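You operate a simulated robot arm through the tools that you are given. There is no shell and no other tool. Be economical: measure what you need, move in short steps, check, and stop when the job is done.

You are at the controls of a simulated robot arm. One attempt, no reset.

Task
Switch the jig off, move its lamp to the PASS pocket, wipe the channel and set size M.
Fine: off first, then open the clamp; use the black pad on the cement crumbs and put it back.

The check looks at the end state, three seconds after you hand in, the way a careful person would. Anything else that was tipped, shoved, dropped, spilled or broken makes it a failure.

Robot
A 6-joint arm with a two-finger parallel gripper, fixed in place. Base frame: the origin is at the foot of the arm, x ahead of it, y to its left, z up; the work surface is at about z = 0. Units: cm, rad, N and s.
With the tool pointing down near the work surface it reaches from about 14 to 58 cm from the base axis. Its first joint turns from -1.152 to 1.152 rad. Payload 2.1 kg.
The TCP is the grasp point between the finger pads, 3 cm short of the fingertips. In the tool frame z runs along the fingers and y along their closing line. Largest opening 9.4 cm; finger width 2.8, thickness 1; the body of the gripper, 5 by 9.6 cm, starts 5.5 cm behind the TCP.
Orientation is that of the tool frame in the base frame, as [roll, pitch, yaw] about the fixed x, y, z axes, in that order (R = Rz(yaw) Ry(pitch) Rx(roll)). With the fingers straight down and closing along the base's y, the tool's x points along the base's -x, its y along +y and its z along -z.

Tools
- The arm moves only by the tool servo_tool. Its argument "motion" is a list of rows, each a list of 7 numbers: the turn, a rotation vector about the tool's x, y, z in units of 6 degrees (1.0 is 6 degrees), then the shift along the tool's x, y, z in units of 25 mm (1.0 is 25 mm), then the finger opening in cm, from 0 to 9.4. In form: [[wx, wy, wz, dx, dy, dz, jaw], ...]. A call has 1 to 20 rows; each row shifts and turns the commanded pose from where the row before left it, along the tool's axes as they then stand. A call with a number of a shift or a turn outside -1 to 1 is refused whole. A row lasts 0.2 s, in which the tool goes at most 5 cm and 0.15 rad; a call with a longer step from one row to the next is refused whole, and so is a gripper value outside its range. Where a pose cannot be reached the arm comes as near as it can. A force on the tool above 70 N (or 10 N above the force at the start of the call, whichever is more), or a blocked arm, ends the call early, and 0.2 s more pass. The fingers move at their own pace (about 7.2 cm/s each) and stop on an object; they squeeze with about 28 N. The grip force told is the motor's: it shows also when the fingers shut on nothing. Time passes only in rows, and 0.2 s behind the last, so rows that do not move let the fingers close. It gives the time, the measured TCP pose, the force on the tool (base axes), the opening and the grip force at its end, in the units of the frame above (readings bear some noise).
- Cameras (640 x 400 px; columns grow to the right, rows downward): "scene" is fixed at [7.01, -40.26, 46.74]; the picture's right is [0.47, -0.88, 0.00], its down [-0.65, -0.35, -0.67] and it looks along [0.60, 0.32, -0.74] (base axes); focal length 214 px, centre (320, 200). "wrist" rides on the gripper at [7.6, 1.4, -10.3] in the tool frame; the picture's right is [-0.18, 0.98, 0.00], its down [-0.75, -0.14, -0.64] and it looks along [-0.63, -0.12, 0.77] (tool axes); focal length 243 px, centre (320, 200). There is no depth. A picture from a camera that has moved, and an enlarged one, comes with that camera's place and axes in the base frame and with its lens.
- capture(camera): a new picture of that camera. It takes no simulated time.
- zoom(camera, box): a new picture of the part [left, top, right, bottom] of that camera's present view, enlarged. It takes no simulated time.
- hand_in(): hands the job in; it is judged then, once.

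Work in short steps. Places have to be worked out from the pictures, the camera data and where the tool is seen: move nearer, look again, correct. Check each grasp and each placing, and mend what went wrong. You have 120 turns and 84 pictures in all, those below and enlarged ones among them. Open the gripper and draw the arm clear of the work before you hand the job in, unless the task says otherwise; then end with one line.

The tools are called after "Call:" as a command line: name --pt "numbers of a row" for each row, then --argument value for the rest, lists and objects as JSON in quotes. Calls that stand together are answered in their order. servo_tool: Moves the arm, as the interface text tells. Its arguments: {"type":"object","properties":{"motion":{"type":"array","items":{"type":"array","items":{"type":"number"}}}},"required":["motion"]} The other tools are called the same way: capture (camera) takes a picture; zoom (camera, box) takes an enlarged picture of a part of a camera's view; hand_in () hands the job in.

At the start:

```text
time_s: 0.0
tool_pos: [32.5, -17.56, 37.04]
ee_rot: [-3.14, 0.005, -3.141]
ft_force: [-0.2, 0.2, 0.1]
width: 9.41
finger_force: 0.1
```

scene: 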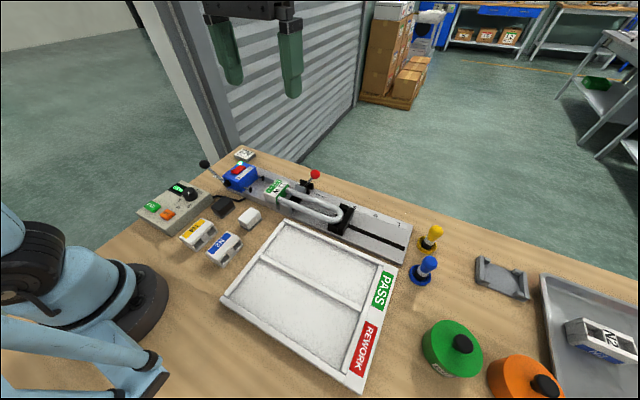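
wrist: 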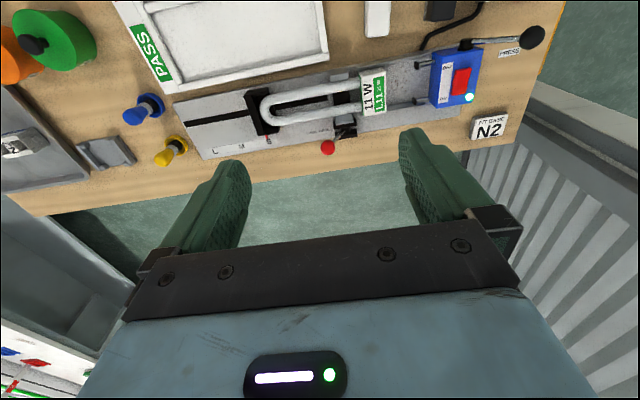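

I start by looking closely at the jig and its surroundings.

Call:
zoom --camera "scene" --box '[130, 140, 290, 240]'

Call:
zoom --camera "scene" --box '[260, 160, 420, 260]'

Call:
zoom --camera "wrist" --box '[160, 20, 560, 200]'

```text
4.00 times, centred on (210, 190) of scene
camera zoom: at [7.01, -40.26, 46.74], right [0.47, -0.88, 0.0], down [-0.65, -0.35, -0.67], along [0.6, 0.32, -0.74], focal length 858 px, centre (760, 240)
```

zoom: 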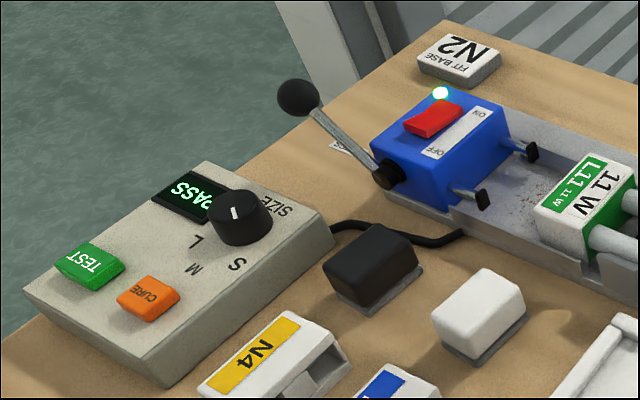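

```text
4.00 times, centred on (340, 210) of scene
camera zoom: at [7.01, -40.26, 46.74], right [0.47, -0.88, 0.0], down [-0.65, -0.35, -0.67], along [0.6, 0.32, -0.74], focal length 858 px, centre (240, 160)
```

zoom: 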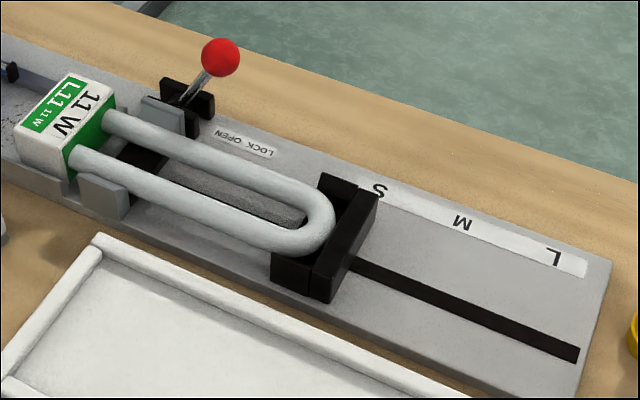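

```text
1.60 times, centred on (360, 110) of wrist
camera zoom: at [24.67, -16.09, 47.22], right [0.18, 0.98, 0.0], down [0.75, -0.14, 0.64], along [0.63, -0.12, -0.76], focal length 388 px, centre (256, 344)
```

zoom: 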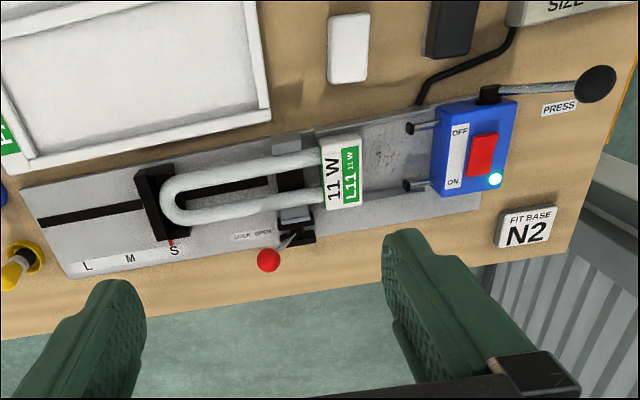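

The jig runs along y at x≈40; the box with the switch is near (40,5), the lamp lies from y≈-5 to -27, and the tray is at x 11–33. I move over nearer the switch end for a closer look.

Call:
servo_tool --pt "0 0 0 0.486 0.886 0.486 9.4" --pt "0 0 0 0.486 0.886 0.486 9.4" --pt "0 0 0 0.486 0.886 0.486 9.4" --pt "0 0 0 0.486 0.886 0.486 9.4" --pt "0 0 0 0.486 0.886 0.486 9.4" --pt "0 0 0 0.486 0.886 0.486 9.4" --pt "0 0 0 0.486 0.886 0.486 9.4"

Call:
capture --camera "wrist"

```text
time_s: 1.6
tool_pos: [23.88, -2.28, 28.24]
ee_rot: [-3.138, 0.003, 3.141]
ft_force: [-0.3, 0.3, -0.1]
width: 9.38
finger_force: 0.1
```

```text
78 pictures are left
camera wrist: at [16.07, -0.68, 38.44], right [0.18, 0.98, 0.0], down [0.75, -0.14, 0.64], along [0.63, -0.12, -0.76], focal length 243 px, centre (320, 200)
```

wrist: 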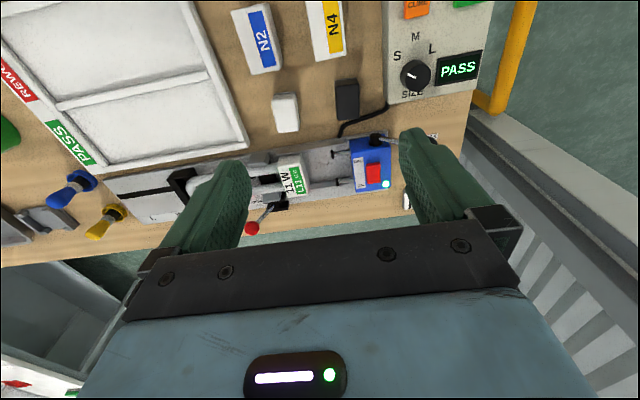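

I zoom on the dial and on the jig for details.

Call:
zoom --camera "wrist" --box '[370, 0, 500, 110]'

Call:
zoom --camera "wrist" --box '[240, 80, 440, 240]'

```text
3.64 times, centred on (435, 55) of wrist
camera zoom: at [16.07, -0.68, 38.44], right [0.18, 0.98, 0.0], down [0.75, -0.14, 0.64], along [0.63, -0.12, -0.76], focal length 882 px, centre (-98, 727)
```

zoom: 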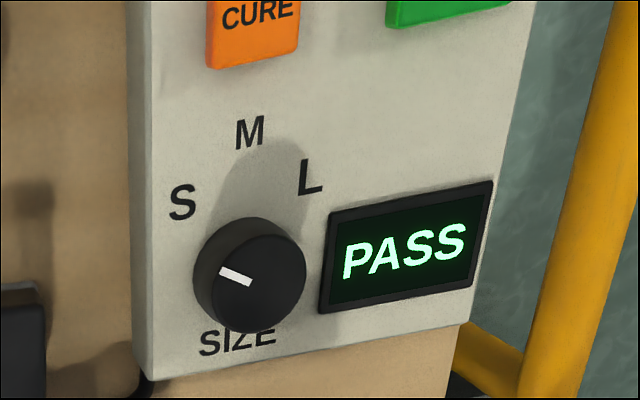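

```text
2.50 times, centred on (340, 160) of wrist
camera zoom: at [16.07, -0.68, 38.44], right [0.18, 0.98, 0.0], down [0.75, -0.14, 0.64], along [0.63, -0.12, -0.76], focal length 606 px, centre (270, 300)
```

zoom: 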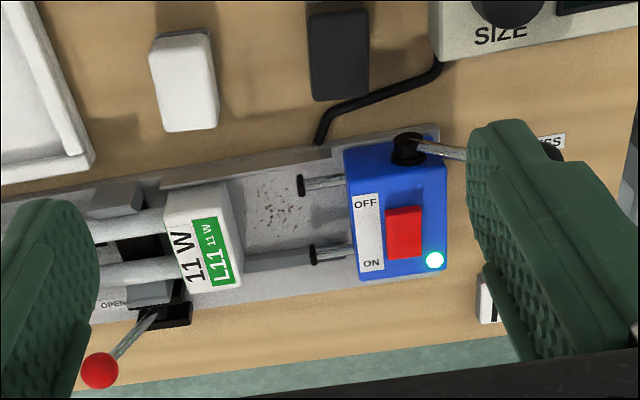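

Both the SIZE dial and the slide stop on the jig stand at S; the rocker is at about (39,3.8,6.5) with OFF on the side towards the base. I go closer with closing fingers to localise it.

Call:
servo_tool --pt "0 0 0 -0.71 0.58 0.82 0" --pt "0 0 0 -0.71 0.58 0.82 0" --pt "0 0 0 -0.71 0.58 0.82 0" --pt "0 0 0 -0.71 0.58 0.82 0"

Call:
capture --camera "wrist"

```text
time_s: 2.6
tool_pos: [30.75, 3.66, 20.32]
ee_rot: [-3.14, 0.004, 3.141]
ft_force: [-0.1, -0.1, -0.7]
width: 0.01
finger_force: 28.2
```

```text
75 pictures are left
camera wrist: at [23.06, 5.1, 30.39], right [0.18, 0.98, 0.0], down [0.75, -0.14, 0.64], along [0.63, -0.12, -0.76], focal length 243 px, centre (320, 200)
```

wrist: 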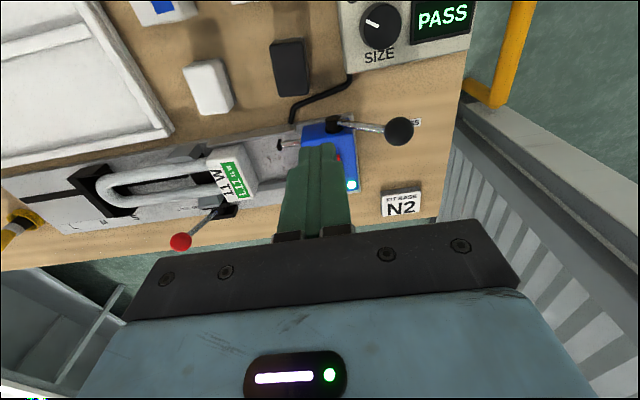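

Fingers block the wrist view; I use a tight scene zoom on the switch box.

Call:
zoom --camera "scene" --box '[195, 140, 275, 190]'

```text
8.00 times, centred on (235, 165) of scene
camera zoom: at [7.01, -40.26, 46.74], right [0.47, -0.88, 0.0], down [-0.65, -0.35, -0.67], along [0.6, 0.32, -0.74], focal length 1716 px, centre (1000, 480)
```

zoom: 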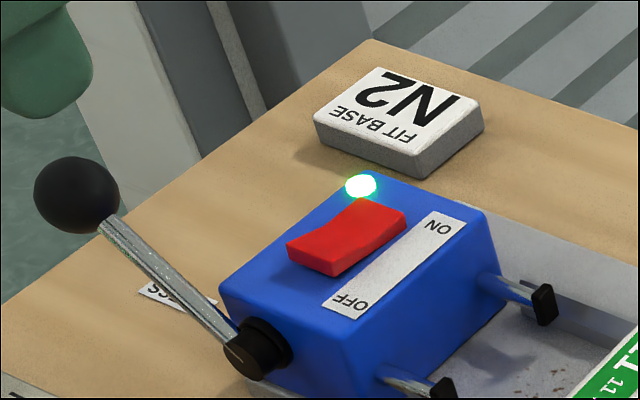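

The rocker's OFF end stands raised at about (37.2,3.5,7). I move closed fingers above it.

Call:
servo_tool --pt "0 0 0 -0.847 0 0 0" --pt "0 0 0 -0.847 0 0 0" --pt "0 0 0 -0.847 0 0 0" --pt "0 0 0 0 0 0.8 0" --pt "0 0 0 0 0 0.8 0" --pt "0 0 0 0 0 0.8 0" --pt "0 0 0 0 0 0.6 0"

Call:
zoom --camera "scene" --box '[195, 140, 275, 190]'

Call:
capture --camera "wrist"

```text
time_s: 4.2
tool_pos: [37.68, 3.64, 12.87]
ee_rot: [-3.141, 0.005, -3.141]
ft_force: [-0.5, -0.5, -0.1]
width: 0.01
finger_force: 28.2
```

```text
8.00 times, centred on (235, 165) of scene
camera zoom: at [7.01, -40.26, 46.74], right [0.47, -0.88, 0.0], down [-0.65, -0.35, -0.67], along [0.6, 0.32, -0.74], focal length 1716 px, centre (1000, 480)
```

zoom: 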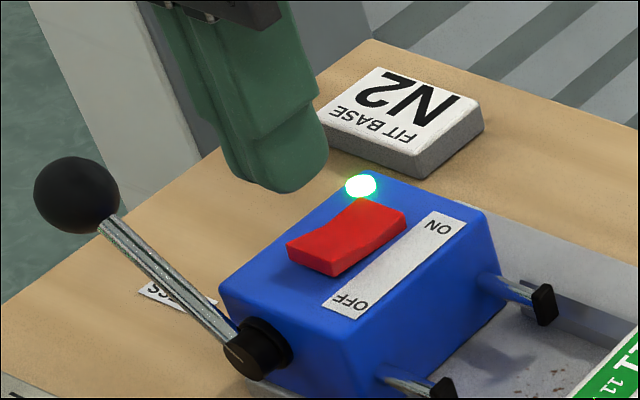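

```text
72 pictures are left
camera wrist: at [29.8, 5.15, 23.04], right [0.18, 0.98, 0.0], down [0.75, -0.14, 0.64], along [0.63, -0.12, -0.76], focal length 243 px, centre (320, 200)
```

wrist: 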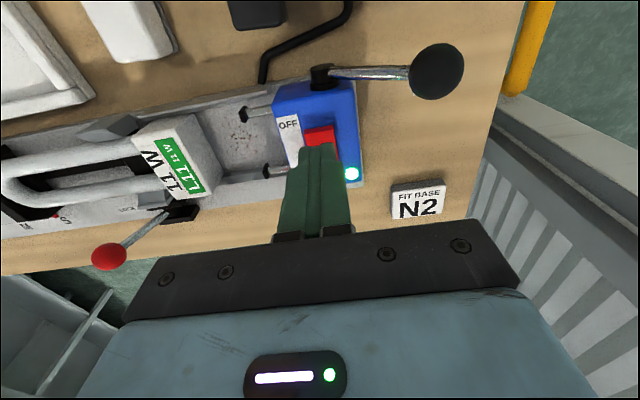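

The tip is nearly above the OFF end. I shift back slightly, lower and press gently.

Call:
servo_tool --pt "0 0 0 0.2 -0.06 0.4 0" --pt "0 0 0 0 0 0.4 0" --pt "0 0 0 0 0 0.1 0" --pt "0 0 0 0 0 0.1 0" --pt "0 0 0 0 0 0.1 0"

Call:
zoom --camera "scene" --box '[195, 140, 275, 190]'

```text
time_s: 5.4
tool_pos: [36.97, 3.41, 10.05]
ee_rot: [-3.14, 0.004, 3.141]
ft_force: [0.6, -0.2, 0.4]
width: 0.0
finger_force: 28.4
```

```text
8.00 times, centred on (235, 165) of scene
camera zoom: at [7.01, -40.26, 46.74], right [0.47, -0.88, 0.0], down [-0.65, -0.35, -0.67], along [0.6, 0.32, -0.74], focal length 1716 px, centre (1000, 480)
```

zoom: 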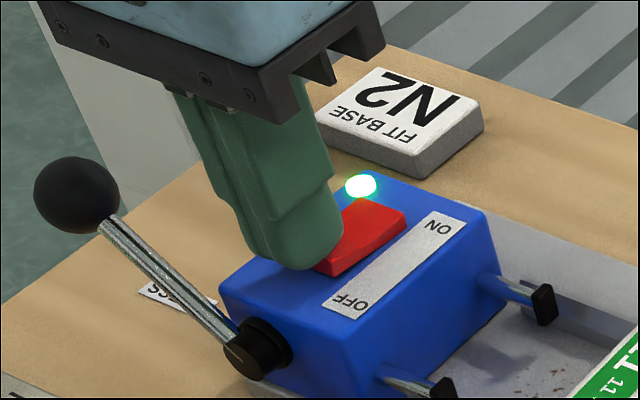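

Tip is right at the raised end, no contact yet. I continue pressing in small steps.

Call:
servo_tool --pt "0 0 0 0 0 0.1 0" --pt "0 0 0 0 0 0.1 0" --pt "0 0 0 0 0 0.1 0" --pt "0 0 0 0 0 0 0"

Call:
zoom --camera "scene" --box '[195, 140, 275, 190]'

```text
time_s: 6.2
tool_pos: [36.87, 3.62, 9.46]
ee_rot: [-3.14, -0.001, -3.141]
ft_force: [-2.7, 0.6, 17.5]
width: 0.0
finger_force: 28.7
stopped in row 4: the force on the tool passed its limit (the readings are from after the stop); the commanded pose is now the measured one
```

```text
8.00 times, centred on (235, 165) of scene
camera zoom: at [7.01, -40.26, 46.74], right [0.47, -0.88, 0.0], down [-0.65, -0.35, -0.67], along [0.6, 0.32, -0.74], focal length 1716 px, centre (1000, 480)
```

zoom: 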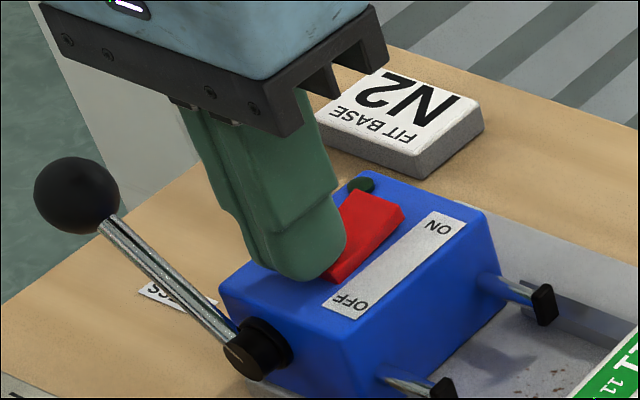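

The lamp light is out, so the rocker is OFF. I rise and move to look at the clamp with the fingers open.

Call:
servo_tool --pt "0 0 0 0 0 -1 0" --pt "0 0 0 0 0 -1 0" --pt "0 0 0 0 0 -1 0" --pt "0 0 0 0 0 -1 0" --pt "0 0 0 0.28 -0.97 0 9.4" --pt "0 0 0 0.28 -0.97 0 9.4" --pt "0 0 0 0.28 -0.97 0 9.4" --pt "0 0 0 0.28 -0.97 0 9.4" --pt "0 0 0 0.28 -0.97 0 9.4" --pt "0 0 0 0.28 -0.97 0 9.4" --pt "0 0 0 0.28 -0.97 0 9.4"

Call:
capture --camera "wrist"

Call:
zoom --camera "scene" --box '[195, 140, 355, 240]'

```text
time_s: 8.6
tool_pos: [32.16, -13.62, 19.55]
ee_rot: [-3.138, 0.0, -3.14]
ft_force: [0.3, 0.8, 0.6]
width: 9.38
finger_force: 0.1
```

```text
69 pictures are left
camera wrist: at [24.37, -12.05, 29.76], right [0.18, 0.98, 0.0], down [0.75, -0.14, 0.64], along [0.63, -0.12, -0.77], focal length 243 px, centre (320, 200)
```

wrist: 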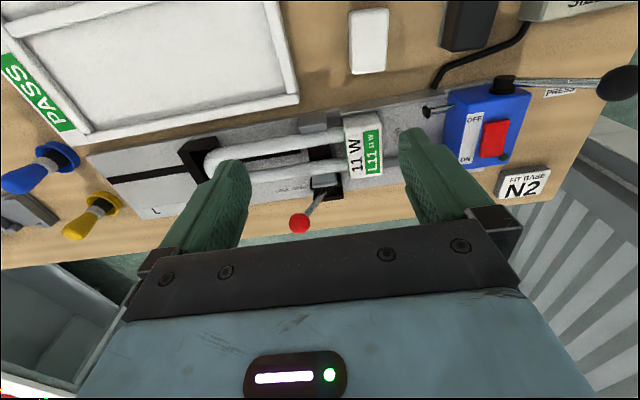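

```text
4.00 times, centred on (275, 190) of scene
camera zoom: at [7.01, -40.25, 46.74], right [0.47, -0.88, 0.0], down [-0.65, -0.35, -0.67], along [0.6, 0.32, -0.74], focal length 858 px, centre (500, 240)
```

zoom: 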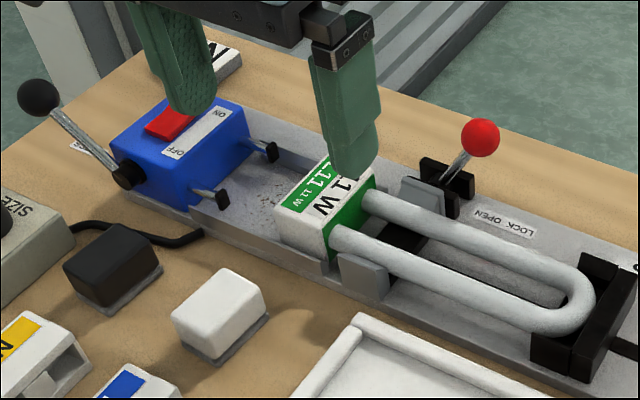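

Call:
zoom --camera "wrist" --box '[240, 100, 420, 250]'

Call:
zoom --camera "scene" --box '[275, 160, 355, 210]'

```text
2.67 times, centred on (330, 175) of wrist
camera zoom: at [24.37, -12.05, 29.76], right [0.18, 0.98, 0.0], down [0.75, -0.14, 0.64], along [0.63, -0.12, -0.77], focal length 647 px, centre (293, 267)
```

zoom: 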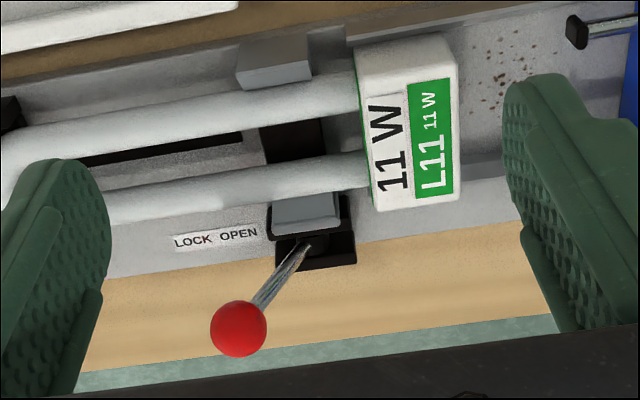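

```text
8.00 times, centred on (315, 185) of scene
camera zoom: at [7.01, -40.25, 46.74], right [0.47, -0.88, 0.0], down [-0.65, -0.35, -0.67], along [0.6, 0.32, -0.74], focal length 1716 px, centre (360, 320)
```

zoom: 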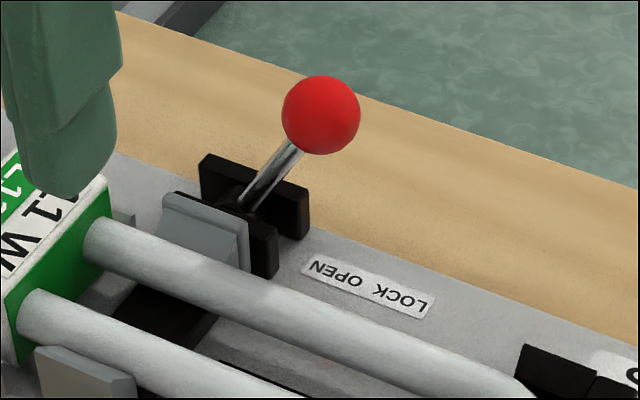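

Lever: pivot ≈(45.2,-14.8,3), red ball ≈(45.3,-18.4,8.6), leaning to LOCK (-y); it needs swinging to +y. I place the closed fingers on the -y side of the ball.

Call:
servo_tool --pt "0 0 0 -0.889 -0.592 0 0" --pt "0 0 0 -0.889 -0.592 0 0" --pt "0 0 0 -0.889 -0.592 0 0" --pt "0 0 0 -0.889 -0.592 0 0" --pt "0 0 0 -0.889 -0.592 0 0" --pt "0 0 0 -0.889 -0.592 0 0" --pt "0 0 0 0 0 0.9 0" --pt "0 0 0 0 0 0.9 0" --pt "0 0 0 0 0 0.9 0" --pt "0 0 0 0 0 0.9 0" --pt "0 0 0 0 0 0 0"

Call:
zoom --camera "scene" --box '[275, 150, 355, 200]'

Call:
capture --camera "wrist"

```text
time_s: 11.0
tool_pos: [45.46, -22.2, 10.73]
ee_rot: [-3.14, 0.0, 3.14]
ft_force: [0.0, 0.3, 0.5]
width: 0.0
finger_force: 28.5
```

```text
8.00 times, centred on (315, 175) of scene
camera zoom: at [7.01, -40.26, 46.74], right [0.47, -0.88, 0.0], down [-0.65, -0.35, -0.67], along [0.6, 0.32, -0.74], focal length 1716 px, centre (360, 400)
```

zoom: 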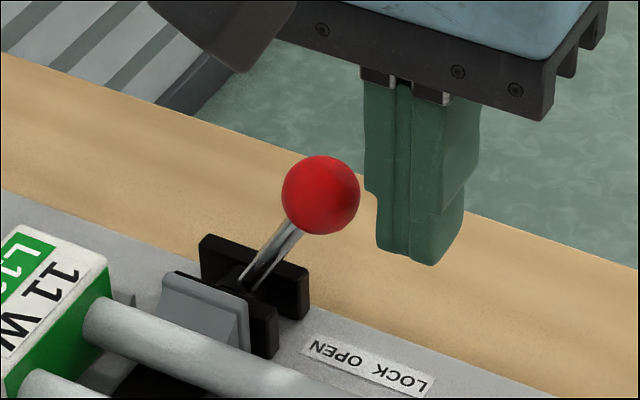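

```text
64 pictures are left
camera wrist: at [37.65, -20.74, 20.92], right [0.18, 0.98, 0.0], down [0.75, -0.14, 0.64], along [0.63, -0.12, -0.77], focal length 243 px, centre (320, 200)
```

wrist: 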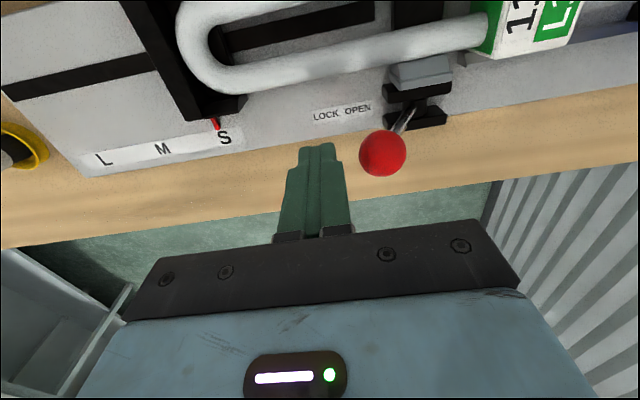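

Ball confirmed at about (45,-18.6,8.6); the finger is well placed. I push towards +y in stages.

Call:
servo_tool --pt "0 0 0 0 0.3 0 0" --pt "0 0 0 0 0.3 0 0" --pt "0 0 0 0 0.3 0 0" --pt "0 0 0 0 0.3 0 0" --pt "0 0 0 0 0.3 0 0" --pt "0 0 0 0 0.3 0 0" --pt "0 0 0 0 0.3 0 0"

Call:
zoom --camera "scene" --box '[275, 150, 355, 200]'

```text
time_s: 12.6
tool_pos: [45.23, -17.06, 10.56]
ee_rot: [-3.139, 0.001, 3.141]
ft_force: [-0.2, 0.0, 0.3]
width: 0.0
finger_force: 28.1
```

```text
8.00 times, centred on (315, 175) of scene
camera zoom: at [7.01, -40.26, 46.74], right [0.47, -0.88, 0.0], down [-0.65, -0.35, -0.67], along [0.6, 0.32, -0.74], focal length 1716 px, centre (360, 400)
```

zoom: 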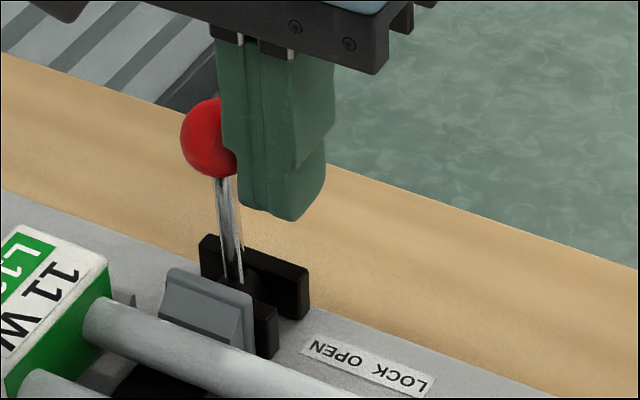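

The lever swings freely and is nearly vertical. I push on to the other side.

Call:
servo_tool --pt "0 0 0 0 0.3 0 0" --pt "0 0 0 0 0.3 0 0" --pt "0 0 0 0 0.3 0 0" --pt "0 0 0 0 0.3 0 0" --pt "0 0 0 0 0.3 0 0" --pt "0 0 0 0 0 0 0"

Call:
zoom --camera "scene" --box '[275, 150, 355, 200]'

```text
time_s: 14.0
tool_pos: [45.28, -13.58, 10.45]
ee_rot: [-3.135, 0.0, 3.141]
ft_force: [1.8, -18.4, -0.6]
width: 0.01
finger_force: 28.3
```

```text
8.00 times, centred on (315, 175) of scene
camera zoom: at [7.01, -40.26, 46.74], right [0.47, -0.88, 0.0], down [-0.65, -0.35, -0.67], along [0.6, 0.32, -0.74], focal length 1716 px, centre (360, 400)
```

zoom: 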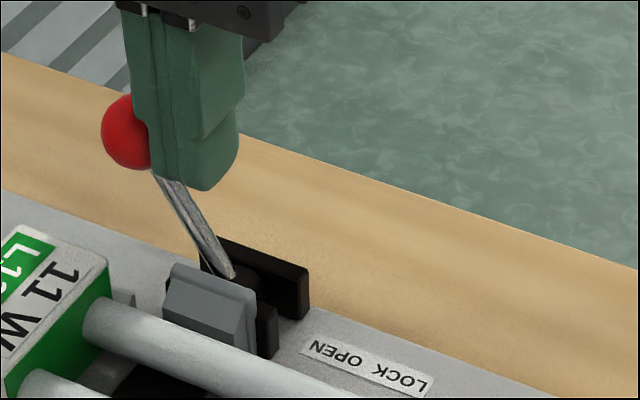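

The lever reached its end stop (18 N), so the clamp is open. I back off, rise, and look at the lamp base and clamp from closer.

Call:
servo_tool --pt "0 0 0 0 -0.5 0 0" --pt "0 0 0 0 -0.5 0 0" --pt "0 0 0 0 0 -1 0" --pt "0 0 0 0 0 -1 0" --pt "0 0 0 0 0 -1 0" --pt "0 0 0 0.8 0.2 -1 0" --pt "0 0 0 0.8 0.2 0 0" --pt "0 0 0 0.8 0.2 0 9.4" --pt "0 0 0 0.8 0.2 0 9.4" --pt "0 0 0 0.8 0.2 0 9.4" --pt "0 0 0 0.8 0.2 0 9.4" --pt "0 0 0 0.8 0.2 0 9.4"

Call:
capture --camera "wrist"

Call:
zoom --camera "scene" --box '[235, 150, 355, 225]'

```text
time_s: 16.6
tool_pos: [31.33, -12.41, 20.63]
ee_rot: [-3.141, 0.002, -3.141]
ft_force: [-0.6, -0.5, -0.3]
width: 9.41
finger_force: 0.1
```

```text
61 pictures are left
camera wrist: at [23.58, -10.82, 30.81], right [0.18, 0.98, 0.0], down [0.75, -0.14, 0.64], along [0.63, -0.12, -0.77], focal length 243 px, centre (320, 200)
```

wrist: 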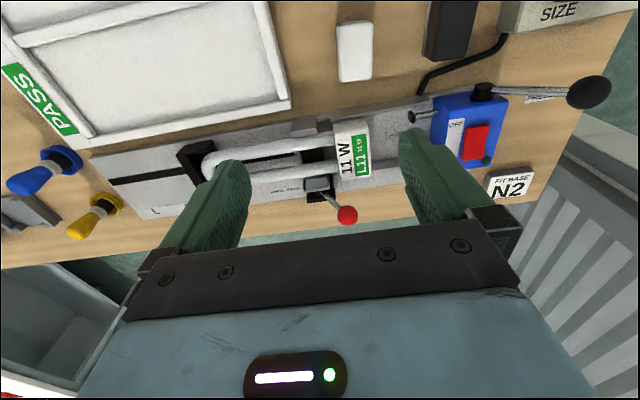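

```text
5.33 times, centred on (295, 188) of scene
camera zoom: at [7.01, -40.26, 46.74], right [0.47, -0.88, 0.0], down [-0.65, -0.35, -0.67], along [0.6, 0.32, -0.74], focal length 1144 px, centre (453, 267)
```

zoom: 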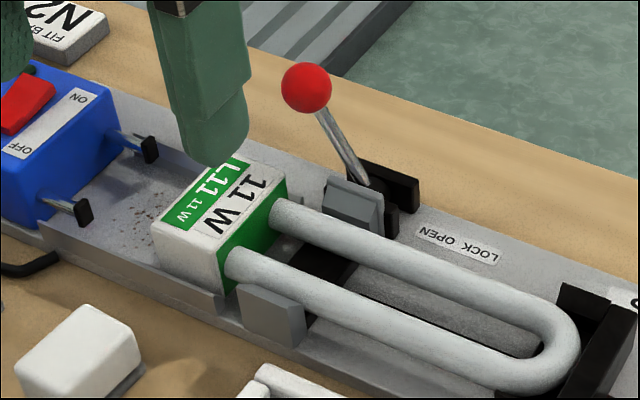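

Call:
zoom --camera "wrist" --box '[270, 90, 430, 240]'

Call:
zoom --camera "wrist" --box '[0, 0, 320, 200]'

```text
2.67 times, centred on (350, 165) of wrist
camera zoom: at [23.58, -10.82, 30.81], right [0.18, 0.98, 0.0], down [0.75, -0.14, 0.64], along [0.63, -0.12, -0.77], focal length 647 px, centre (240, 293)
```

zoom: 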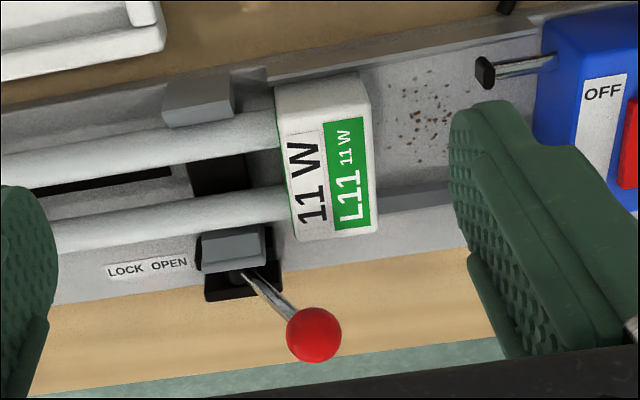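

```text
2.00 times, centred on (160, 100) of wrist
camera zoom: at [23.58, -10.82, 30.81], right [0.18, 0.98, 0.0], down [0.75, -0.14, 0.64], along [0.63, -0.12, -0.77], focal length 485 px, centre (640, 400)
```

zoom: 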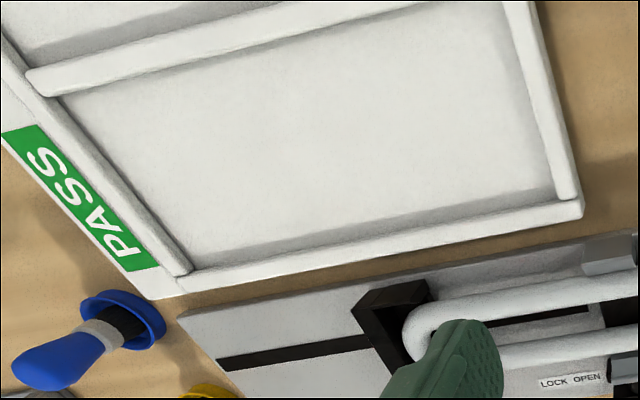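

Lamp base measures x 35.6–42, y -11.5…-7.6, top z≈5.1; the ball is now at (44.9,-11.3,8.6). PASS pocket is about x 22–31.7, y -42…-17.5. I turn the gripper 90° so it closes along x.

Call:
servo_tool --pt "0 0 1 0 0 0 7.8" --pt "0 0 1 0 0 0 7.8" --pt "0 0 1 0 0 0 7.8" --pt "0 0 1 0 0 0 7.8" --pt "0 0 1 0 0 0 7.8" --pt "0 0 1 0 0 0 7.8" --pt "0 0 1 0 0 0 7.8" --pt "0 0 1 0 0 0 7.8" --pt "0 0 1 0 0 0 7.8" --pt "0 0 1 0 0 0 7.8" --pt "0 0 1 0 0 0 7.8" --pt "0 0 1 0 0 0 7.8" --pt "0 0 1 0 0 0 7.8" --pt "0 0 1 0 0 0 7.8" --pt "0 0 1 0 0 0 7.8" --pt "0 0 0 0 0 0 7.8"

Call:
capture --camera "wrist"

```text
time_s: 20.0
tool_pos: [31.42, -12.23, 20.62]
ee_rot: [-3.142, 0.003, 1.57]
ft_force: [-0.2, -0.3, -0.4]
width: 7.82
finger_force: 0.0
```

```text
57 pictures are left
camera wrist: at [32.71, -4.6, 30.67], right [0.98, -0.19, 0.0], down [-0.14, -0.75, 0.64], along [-0.12, -0.63, -0.77], focal length 243 px, centre (320, 200)
```

wrist: 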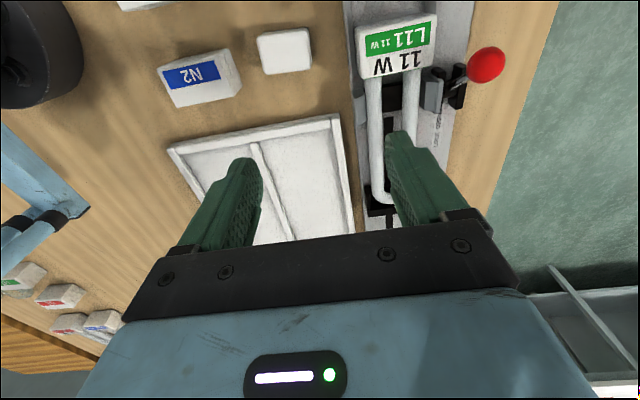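

Rotation is fine. I move above the lamp base and part way down.

Call:
servo_tool --pt "0 0 0 0.43 0.97 0 7.8" --pt "0 0 0 0.43 0.97 0 7.8" --pt "0 0 0 0.43 0.97 0 7.8" --pt "0 0 0 0 0 0.9 7.8" --pt "0 0 0 0 0 0.9 7.8" --pt "0 0 0 0 0 0.9 7.8" --pt "0 0 0 0 0 0.9 7.8" --pt "0 0 0 0 0 0 7.8"

Call:
capture --camera "wrist"

Call:
zoom --camera "scene" --box '[235, 150, 355, 225]'

```text
time_s: 21.8
tool_pos: [38.46, -8.88, 11.61]
ee_rot: [-3.14, 0.002, 1.571]
ft_force: [0.3, -0.2, 0.2]
width: 7.79
finger_force: 0.0
```

```text
56 pictures are left
camera wrist: at [39.89, -1.24, 21.78], right [0.98, -0.18, 0.0], down [-0.14, -0.75, 0.64], along [-0.12, -0.63, -0.77], focal length 243 px, centre (320, 200)
```

wrist: 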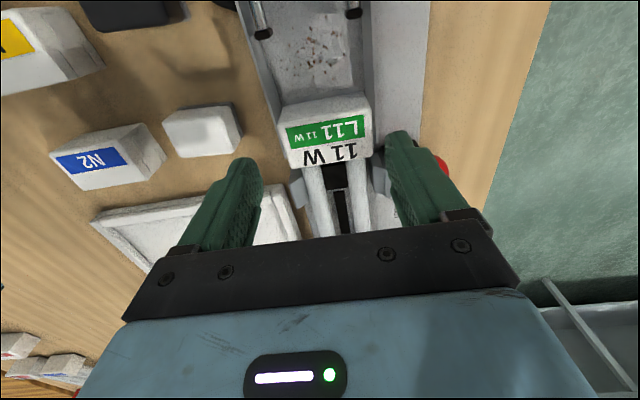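

```text
5.33 times, centred on (295, 188) of scene
camera zoom: at [7.01, -40.26, 46.74], right [0.47, -0.88, 0.0], down [-0.65, -0.35, -0.67], along [0.6, 0.32, -0.74], focal length 1144 px, centre (453, 267)
```

zoom: 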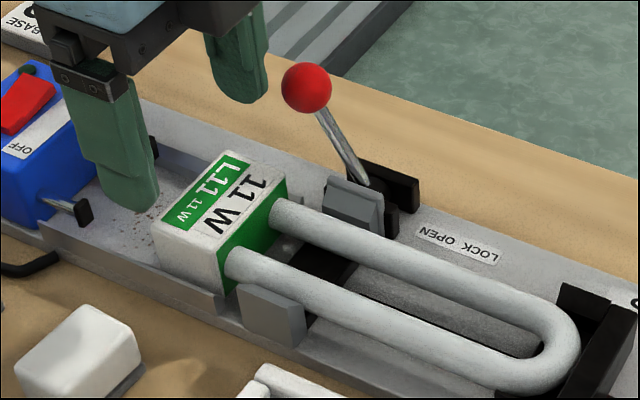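

The base centre is at about (38.9,-9.4). I shift slightly in x, narrow to 7.2 and lower to just above the base.

Call:
servo_tool --pt "0 0 0 -0.06 0.17 0 7.2" --pt "0 0 0 0 0 0.6 7.2" --pt "0 0 0 0 0 0.6 7.2" --pt "0 0 0 0 0 0 7.2"

Call:
capture --camera "wrist"

Call:
zoom --camera "scene" --box '[235, 150, 355, 225]'

```text
time_s: 22.8
tool_pos: [39.03, -9.32, 8.45]
ee_rot: [-3.141, 0.001, 1.571]
ft_force: [-1.2, 0.2, 1.1]
width: 7.06
finger_force: 0.0
```

```text
54 pictures are left
camera wrist: at [40.3, -1.62, 18.59], right [0.98, -0.18, 0.0], down [-0.14, -0.75, 0.64], along [-0.12, -0.63, -0.77], focal length 243 px, centre (320, 200)
```

wrist: 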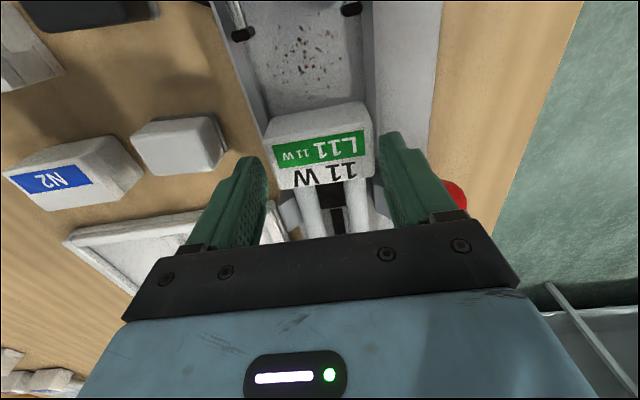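

```text
5.33 times, centred on (295, 188) of scene
camera zoom: at [7.01, -40.26, 46.74], right [0.47, -0.88, 0.0], down [-0.65, -0.35, -0.67], along [0.6, 0.32, -0.74], focal length 1144 px, centre (453, 267)
```

zoom: 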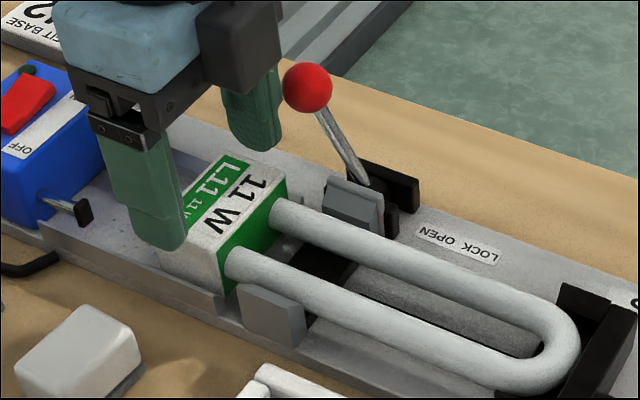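

Fingers straddle the base symmetrically. I lower in small steps watching for the channel walls.

Call:
servo_tool --pt "0 0 0 0 0 0.3 7.2" --pt "0 0 0 0 0 0.3 7.2" --pt "0 0 0 0 0 0.2 7.2" --pt "0 0 0 0 0 0.2 7.2" --pt "0 0 0 0 0 0.1 7.2" --pt "0 0 0 0 0 0 7.2"

Call:
zoom --camera "scene" --box '[235, 150, 355, 225]'

```text
time_s: 24.2
tool_pos: [38.96, -9.24, 5.95]
ee_rot: [-3.141, 0.001, 1.57]
ft_force: [-2.1, 0.4, -0.5]
width: 7.07
finger_force: 0.1
```

```text
5.33 times, centred on (295, 188) of scene
camera zoom: at [7.01, -40.26, 46.74], right [0.47, -0.88, 0.0], down [-0.65, -0.35, -0.67], along [0.6, 0.32, -0.74], focal length 1144 px, centre (453, 267)
```

zoom: 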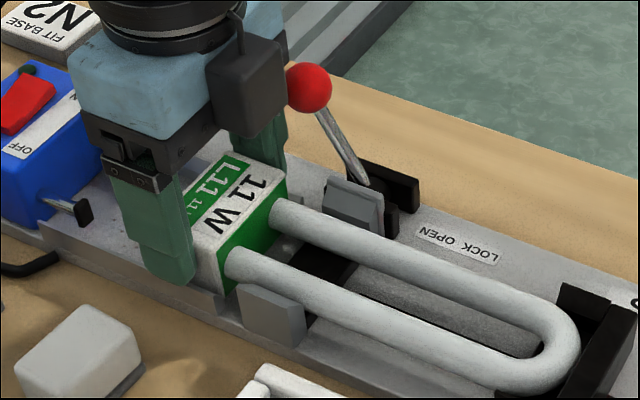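

No obstruction. A little lower, then I close on the base.

Call:
servo_tool --pt "0 0 0 0 0 0.12 7.2" --pt "0 0 0 0 0 0.08 7.2" --pt "0 0 0 0 0 0 5.5" --pt "0 0 0 0 0 0 5.5" --pt "0 0 0 0 0 0 5.5"

Call:
capture --camera "wrist"

```text
time_s: 24.8
tool_pos: [39.05, -9.32, 5.75]
ee_rot: [-3.14, 0.002, 1.57]
ft_force: [-2.8, 0.7, 19.3]
width: 7.05
finger_force: 0.1
stopped in row 2: the force on the tool passed its limit (the readings are from after the stop); the commanded pose is now the measured one
```

```text
51 pictures are left
camera wrist: at [40.32, -1.61, 15.83], right [0.98, -0.18, 0.0], down [-0.14, -0.75, 0.64], along [-0.12, -0.63, -0.77], focal length 243 px, centre (320, 200)
```

wrist: 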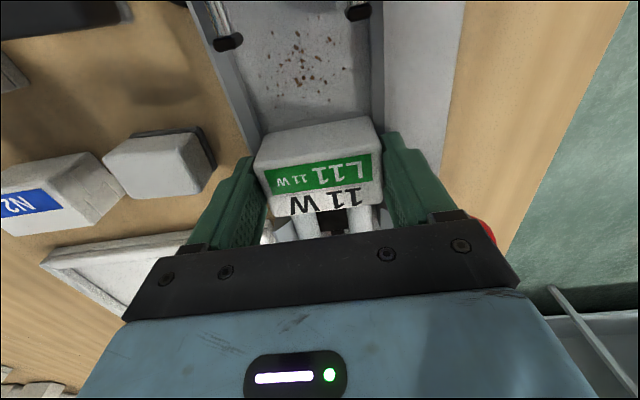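

Tips touched the wall tops (z≈2.8). I lift 2 mm and close.

Call:
servo_tool --pt "0 0 0 0 0 -0.08 7.2" --pt "0 0 0 0 0 0 5.5" --pt "0 0 0 0 0 0 5.5" --pt "0 0 0 0 0 0 5.5"

Call:
capture --camera "wrist"

```text
time_s: 25.8
tool_pos: [39.06, -9.19, 5.84]
ee_rot: [-3.141, 0.003, 1.57]
ft_force: [3.4, 0.9, -0.4]
width: 6.75
finger_force: 28.0
```

```text
50 pictures are left
camera wrist: at [40.3, -1.58, 15.99], right [0.98, -0.18, 0.0], down [-0.14, -0.75, 0.64], along [-0.12, -0.63, -0.77], focal length 243 px, centre (320, 200)
```

wrist: 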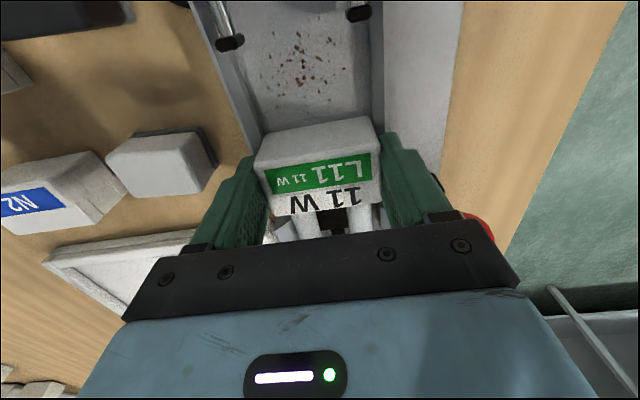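

Gripped at 6.75 cm width with 28 N. I lift slowly straight up, 5 cm first.

Call:
servo_tool --pt "0 0 0 0 0 -0.3 5.5" --pt "0 0 0 0 0 -0.4 5.5" --pt "0 0 0 0 0 -0.5 5.5" --pt "0 0 0 0 0 -0.8 5.5" --pt "0 0 0 0 0 0 5.5"

Call:
capture --camera "scene"

Call:
capture --camera "wrist"

```text
time_s: 27.0
tool_pos: [39.09, -9.18, 10.98]
ee_rot: [-3.139, 0.001, 1.571]
ft_force: [0.0, 0.7, -0.1]
width: 5.49
finger_force: 0.1
```

```text
49 pictures are left
```

scene: 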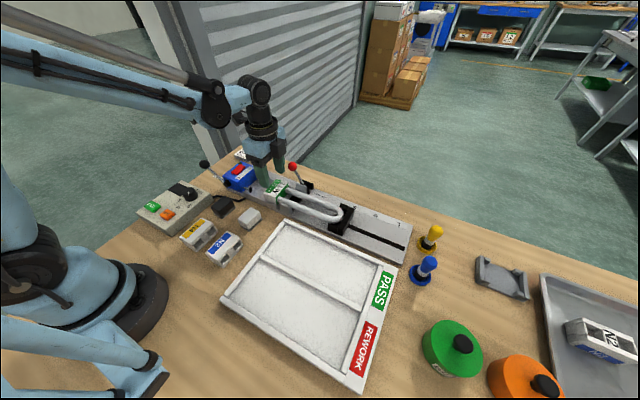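

```text
48 pictures are left
camera wrist: at [40.34, -1.57, 20.97], right [0.98, -0.18, 0.0], down [-0.14, -0.75, 0.64], along [-0.12, -0.63, -0.77], focal length 243 px, centre (320, 200)
```

wrist: 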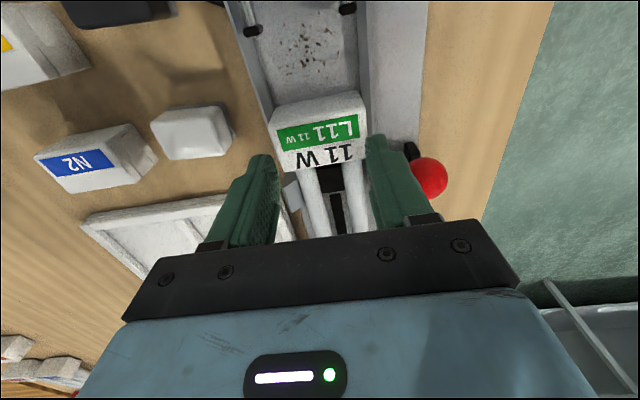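

The lamp slipped out (width went to 5.5). I check whether it moved and what may be holding it.

Call:
zoom --camera "scene" --box '[255, 160, 355, 240]'

Call:
zoom --camera "wrist" --box '[240, 80, 460, 240]'

```text
5.00 times, centred on (305, 200) of scene
camera zoom: at [7.01, -40.26, 46.74], right [0.47, -0.88, 0.0], down [-0.65, -0.35, -0.67], along [0.6, 0.32, -0.74], focal length 1072 px, centre (395, 200)
```

zoom: 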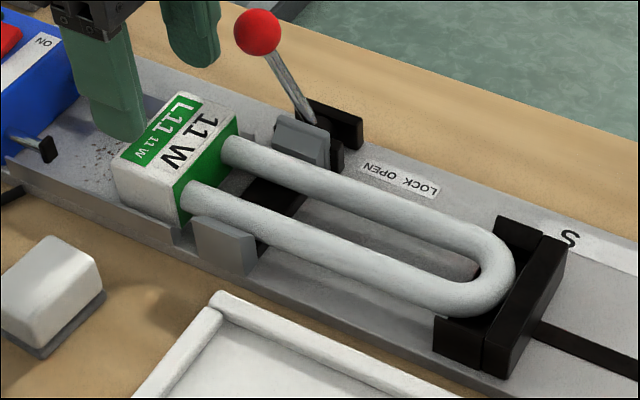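

```text
2.50 times, centred on (350, 160) of wrist
camera zoom: at [40.34, -1.57, 20.97], right [0.98, -0.18, 0.0], down [-0.14, -0.75, 0.64], along [-0.12, -0.63, -0.77], focal length 606 px, centre (245, 300)
```

zoom: 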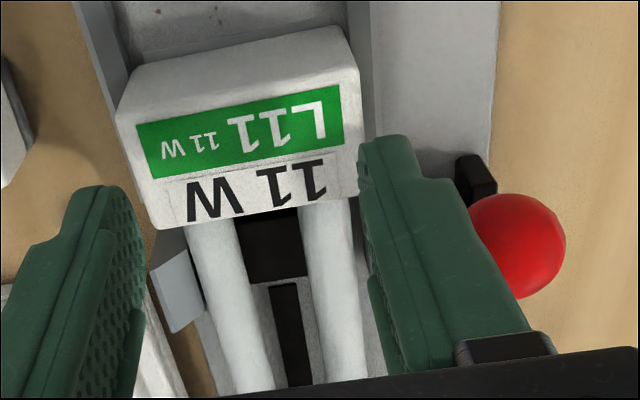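

The lamp stayed put. I regrip at the same place and lift only a few millimetres, reading the force.

Call:
servo_tool --pt "0 0 0 0 0 0 7.3" --pt "0 0 0 0 0 0.8 7.3" --pt "0 0 0 0 0 0.8 7.3" --pt "0 0 0 0 0 0.4 7.3" --pt "0 0 0 0 0 0.07 7.3" --pt "0 0 0 0 0 0 7.3" --pt "0 0 0 0 0 0 5" --pt "0 0 0 0 0 0 5" --pt "0 0 0 0 0 0 5"

Call:
servo_tool --pt "0 0 0 0 0 -0.06 5" --pt "0 0 0 0 0 -0.06 5"

Call:
zoom --camera "scene" --box '[235, 150, 355, 225]'

```text
time_s: 29.0
tool_pos: [38.94, -9.17, 5.64]
ee_rot: [-3.14, 0.002, 1.571]
ft_force: [12.2, -2.2, 1.4]
width: 6.76
finger_force: 28.0
```

```text
time_s: 29.6
tool_pos: [39.02, -9.27, 6.01]
ee_rot: [-3.137, 0.001, 1.572]
ft_force: [7.4, 1.0, -3.8]
width: 6.77
finger_force: 28.0
```

```text
5.33 times, centred on (295, 188) of scene
camera zoom: at [7.01, -40.26, 46.74], right [0.47, -0.88, 0.0], down [-0.65, -0.35, -0.67], along [0.6, 0.32, -0.74], focal length 1144 px, centre (453, 267)
```

zoom: 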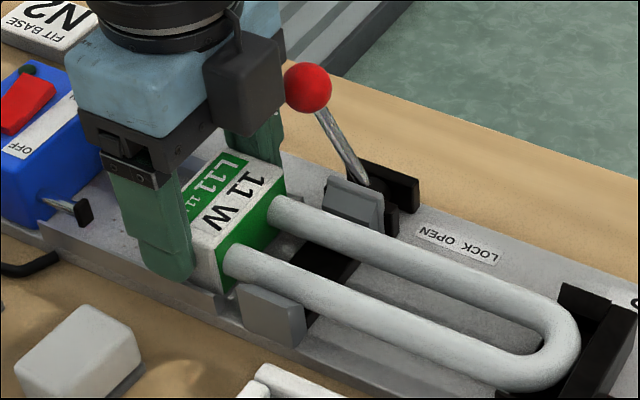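

The lamp seems to be moving with the gripper, with only a 4 N load. I continue slowly.

Call:
servo_tool --pt "0 0 0 0 0 -0.1 5" --pt "0 0 0 0 0 -0.1 5" --pt "0 0 0 0 0 -0.1 5" --pt "0 0 0 0 0 -0.1 5"

Call:
zoom --camera "scene" --box '[235, 150, 355, 225]'

```text
time_s: 30.6
tool_pos: [38.74, -9.31, 6.81]
ee_rot: [-3.138, 0.002, 1.571]
ft_force: [0.0, 0.4, -1.6]
width: 6.76
finger_force: 27.8
```

```text
5.33 times, centred on (295, 188) of scene
camera zoom: at [7.01, -40.26, 46.74], right [0.47, -0.88, 0.0], down [-0.65, -0.35, -0.67], along [0.6, 0.32, -0.74], focal length 1144 px, centre (453, 267)
```

zoom: 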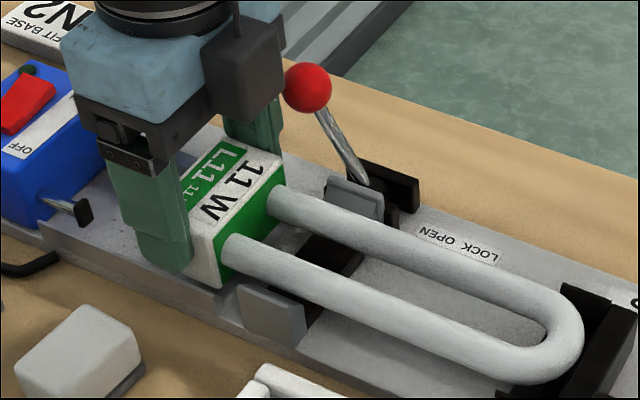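

Slow lifting works: the whole lamp is rising level. I keep going at about 2 cm/s.

Call:
servo_tool --pt "0 0 0 0 0 -0.12 5" --pt "0 0 0 0 0 -0.15 5" --pt "0 0 0 0 0 -0.15 5" --pt "0 0 0 0 0 -0.15 5" --pt "0 0 0 0 0 -0.15 5" --pt "0 0 0 0 0 -0.15 5" --pt "0 0 0 0 0 -0.15 5" --pt "0 0 0 0 0 -0.15 5" --pt "0 0 0 0 0 -0.15 5" --pt "0 0 0 0 0 -0.15 5" --pt "0 0 0 0 0 -0.15 5" --pt "0 0 0 0 0 -0.15 5" --pt "0 0 0 0 0 -0.1 5"

Call:
zoom --camera "scene" --box '[215, 140, 375, 240]'

```text
time_s: 33.4
tool_pos: [39.12, -9.15, 11.74]
ee_rot: [-3.141, 0.001, 1.572]
ft_force: [-0.3, 0.2, -1.8]
width: 6.75
finger_force: 28.0
```

```text
4.00 times, centred on (295, 190) of scene
camera zoom: at [7.01, -40.26, 46.74], right [0.47, -0.88, 0.0], down [-0.65, -0.35, -0.67], along [0.6, 0.32, -0.74], focal length 858 px, centre (420, 240)
```

zoom: 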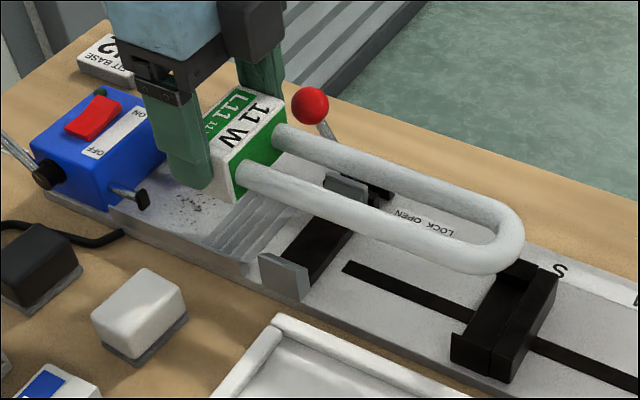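

The lamp hangs level in the grip. I carry it over the PASS pocket at moderate speed.

Call:
servo_tool --pt "0 0 0 -0.1 -0.1 0 5" --pt "0 0 0 -0.2 -0.22 0 5" --pt "0 0 0 -0.24 -0.257 0 5" --pt "0 0 0 -0.24 -0.257 0 5" --pt "0 0 0 -0.24 -0.257 0 5" --pt "0 0 0 -0.24 -0.257 0 5" --pt "0 0 0 -0.24 -0.257 0 5" --pt "0 0 0 -0.24 -0.257 0 5" --pt "0 0 0 -0.24 -0.257 0 5" --pt "0 0 0 -0.24 -0.257 0 5" --pt "0 0 0 -0.24 -0.257 0 5" --pt "0 0 0 -0.24 -0.257 0 5" --pt "0 0 0 -0.24 -0.257 0 5" --pt "0 0 0 -0.24 -0.257 0 5" --pt "0 0 0 -0.24 -0.257 0 5" --pt "0 0 0 -0.24 -0.257 0 5" --pt "0 0 0 -0.24 -0.257 0 5" --pt "0 0 0 -0.24 -0.257 0 5" --pt "0 0 0 -0.24 -0.257 0 5" --pt "0 0 0 -0.1 -0.1 0 5"

Call:
capture --camera "scene"

Call:
capture --camera "wrist"

```text
time_s: 37.6
tool_pos: [27.01, -20.36, 11.82]
ee_rot: [-3.138, 0.003, 1.57]
ft_force: [-0.2, 0.4, -1.2]
width: 6.73
finger_force: 28.1
```

```text
42 pictures are left
```

scene: 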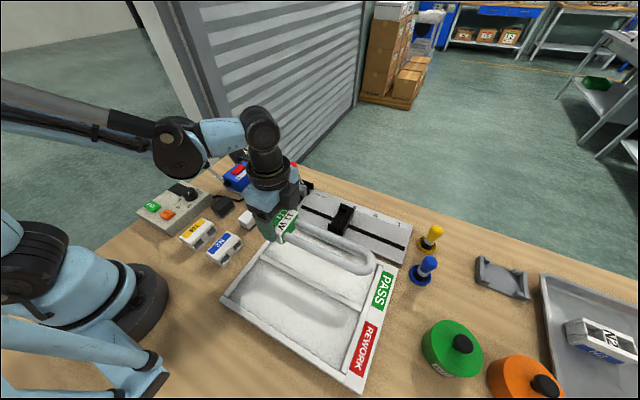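

```text
41 pictures are left
camera wrist: at [28.36, -12.71, 21.97], right [0.98, -0.18, 0.0], down [-0.14, -0.75, 0.64], along [-0.12, -0.63, -0.77], focal length 243 px, centre (320, 200)
```

wrist: 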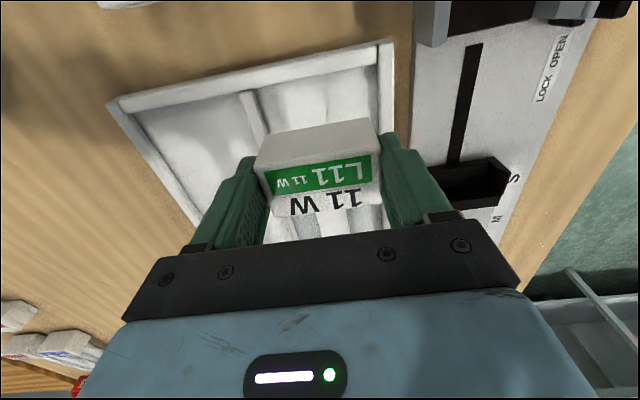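

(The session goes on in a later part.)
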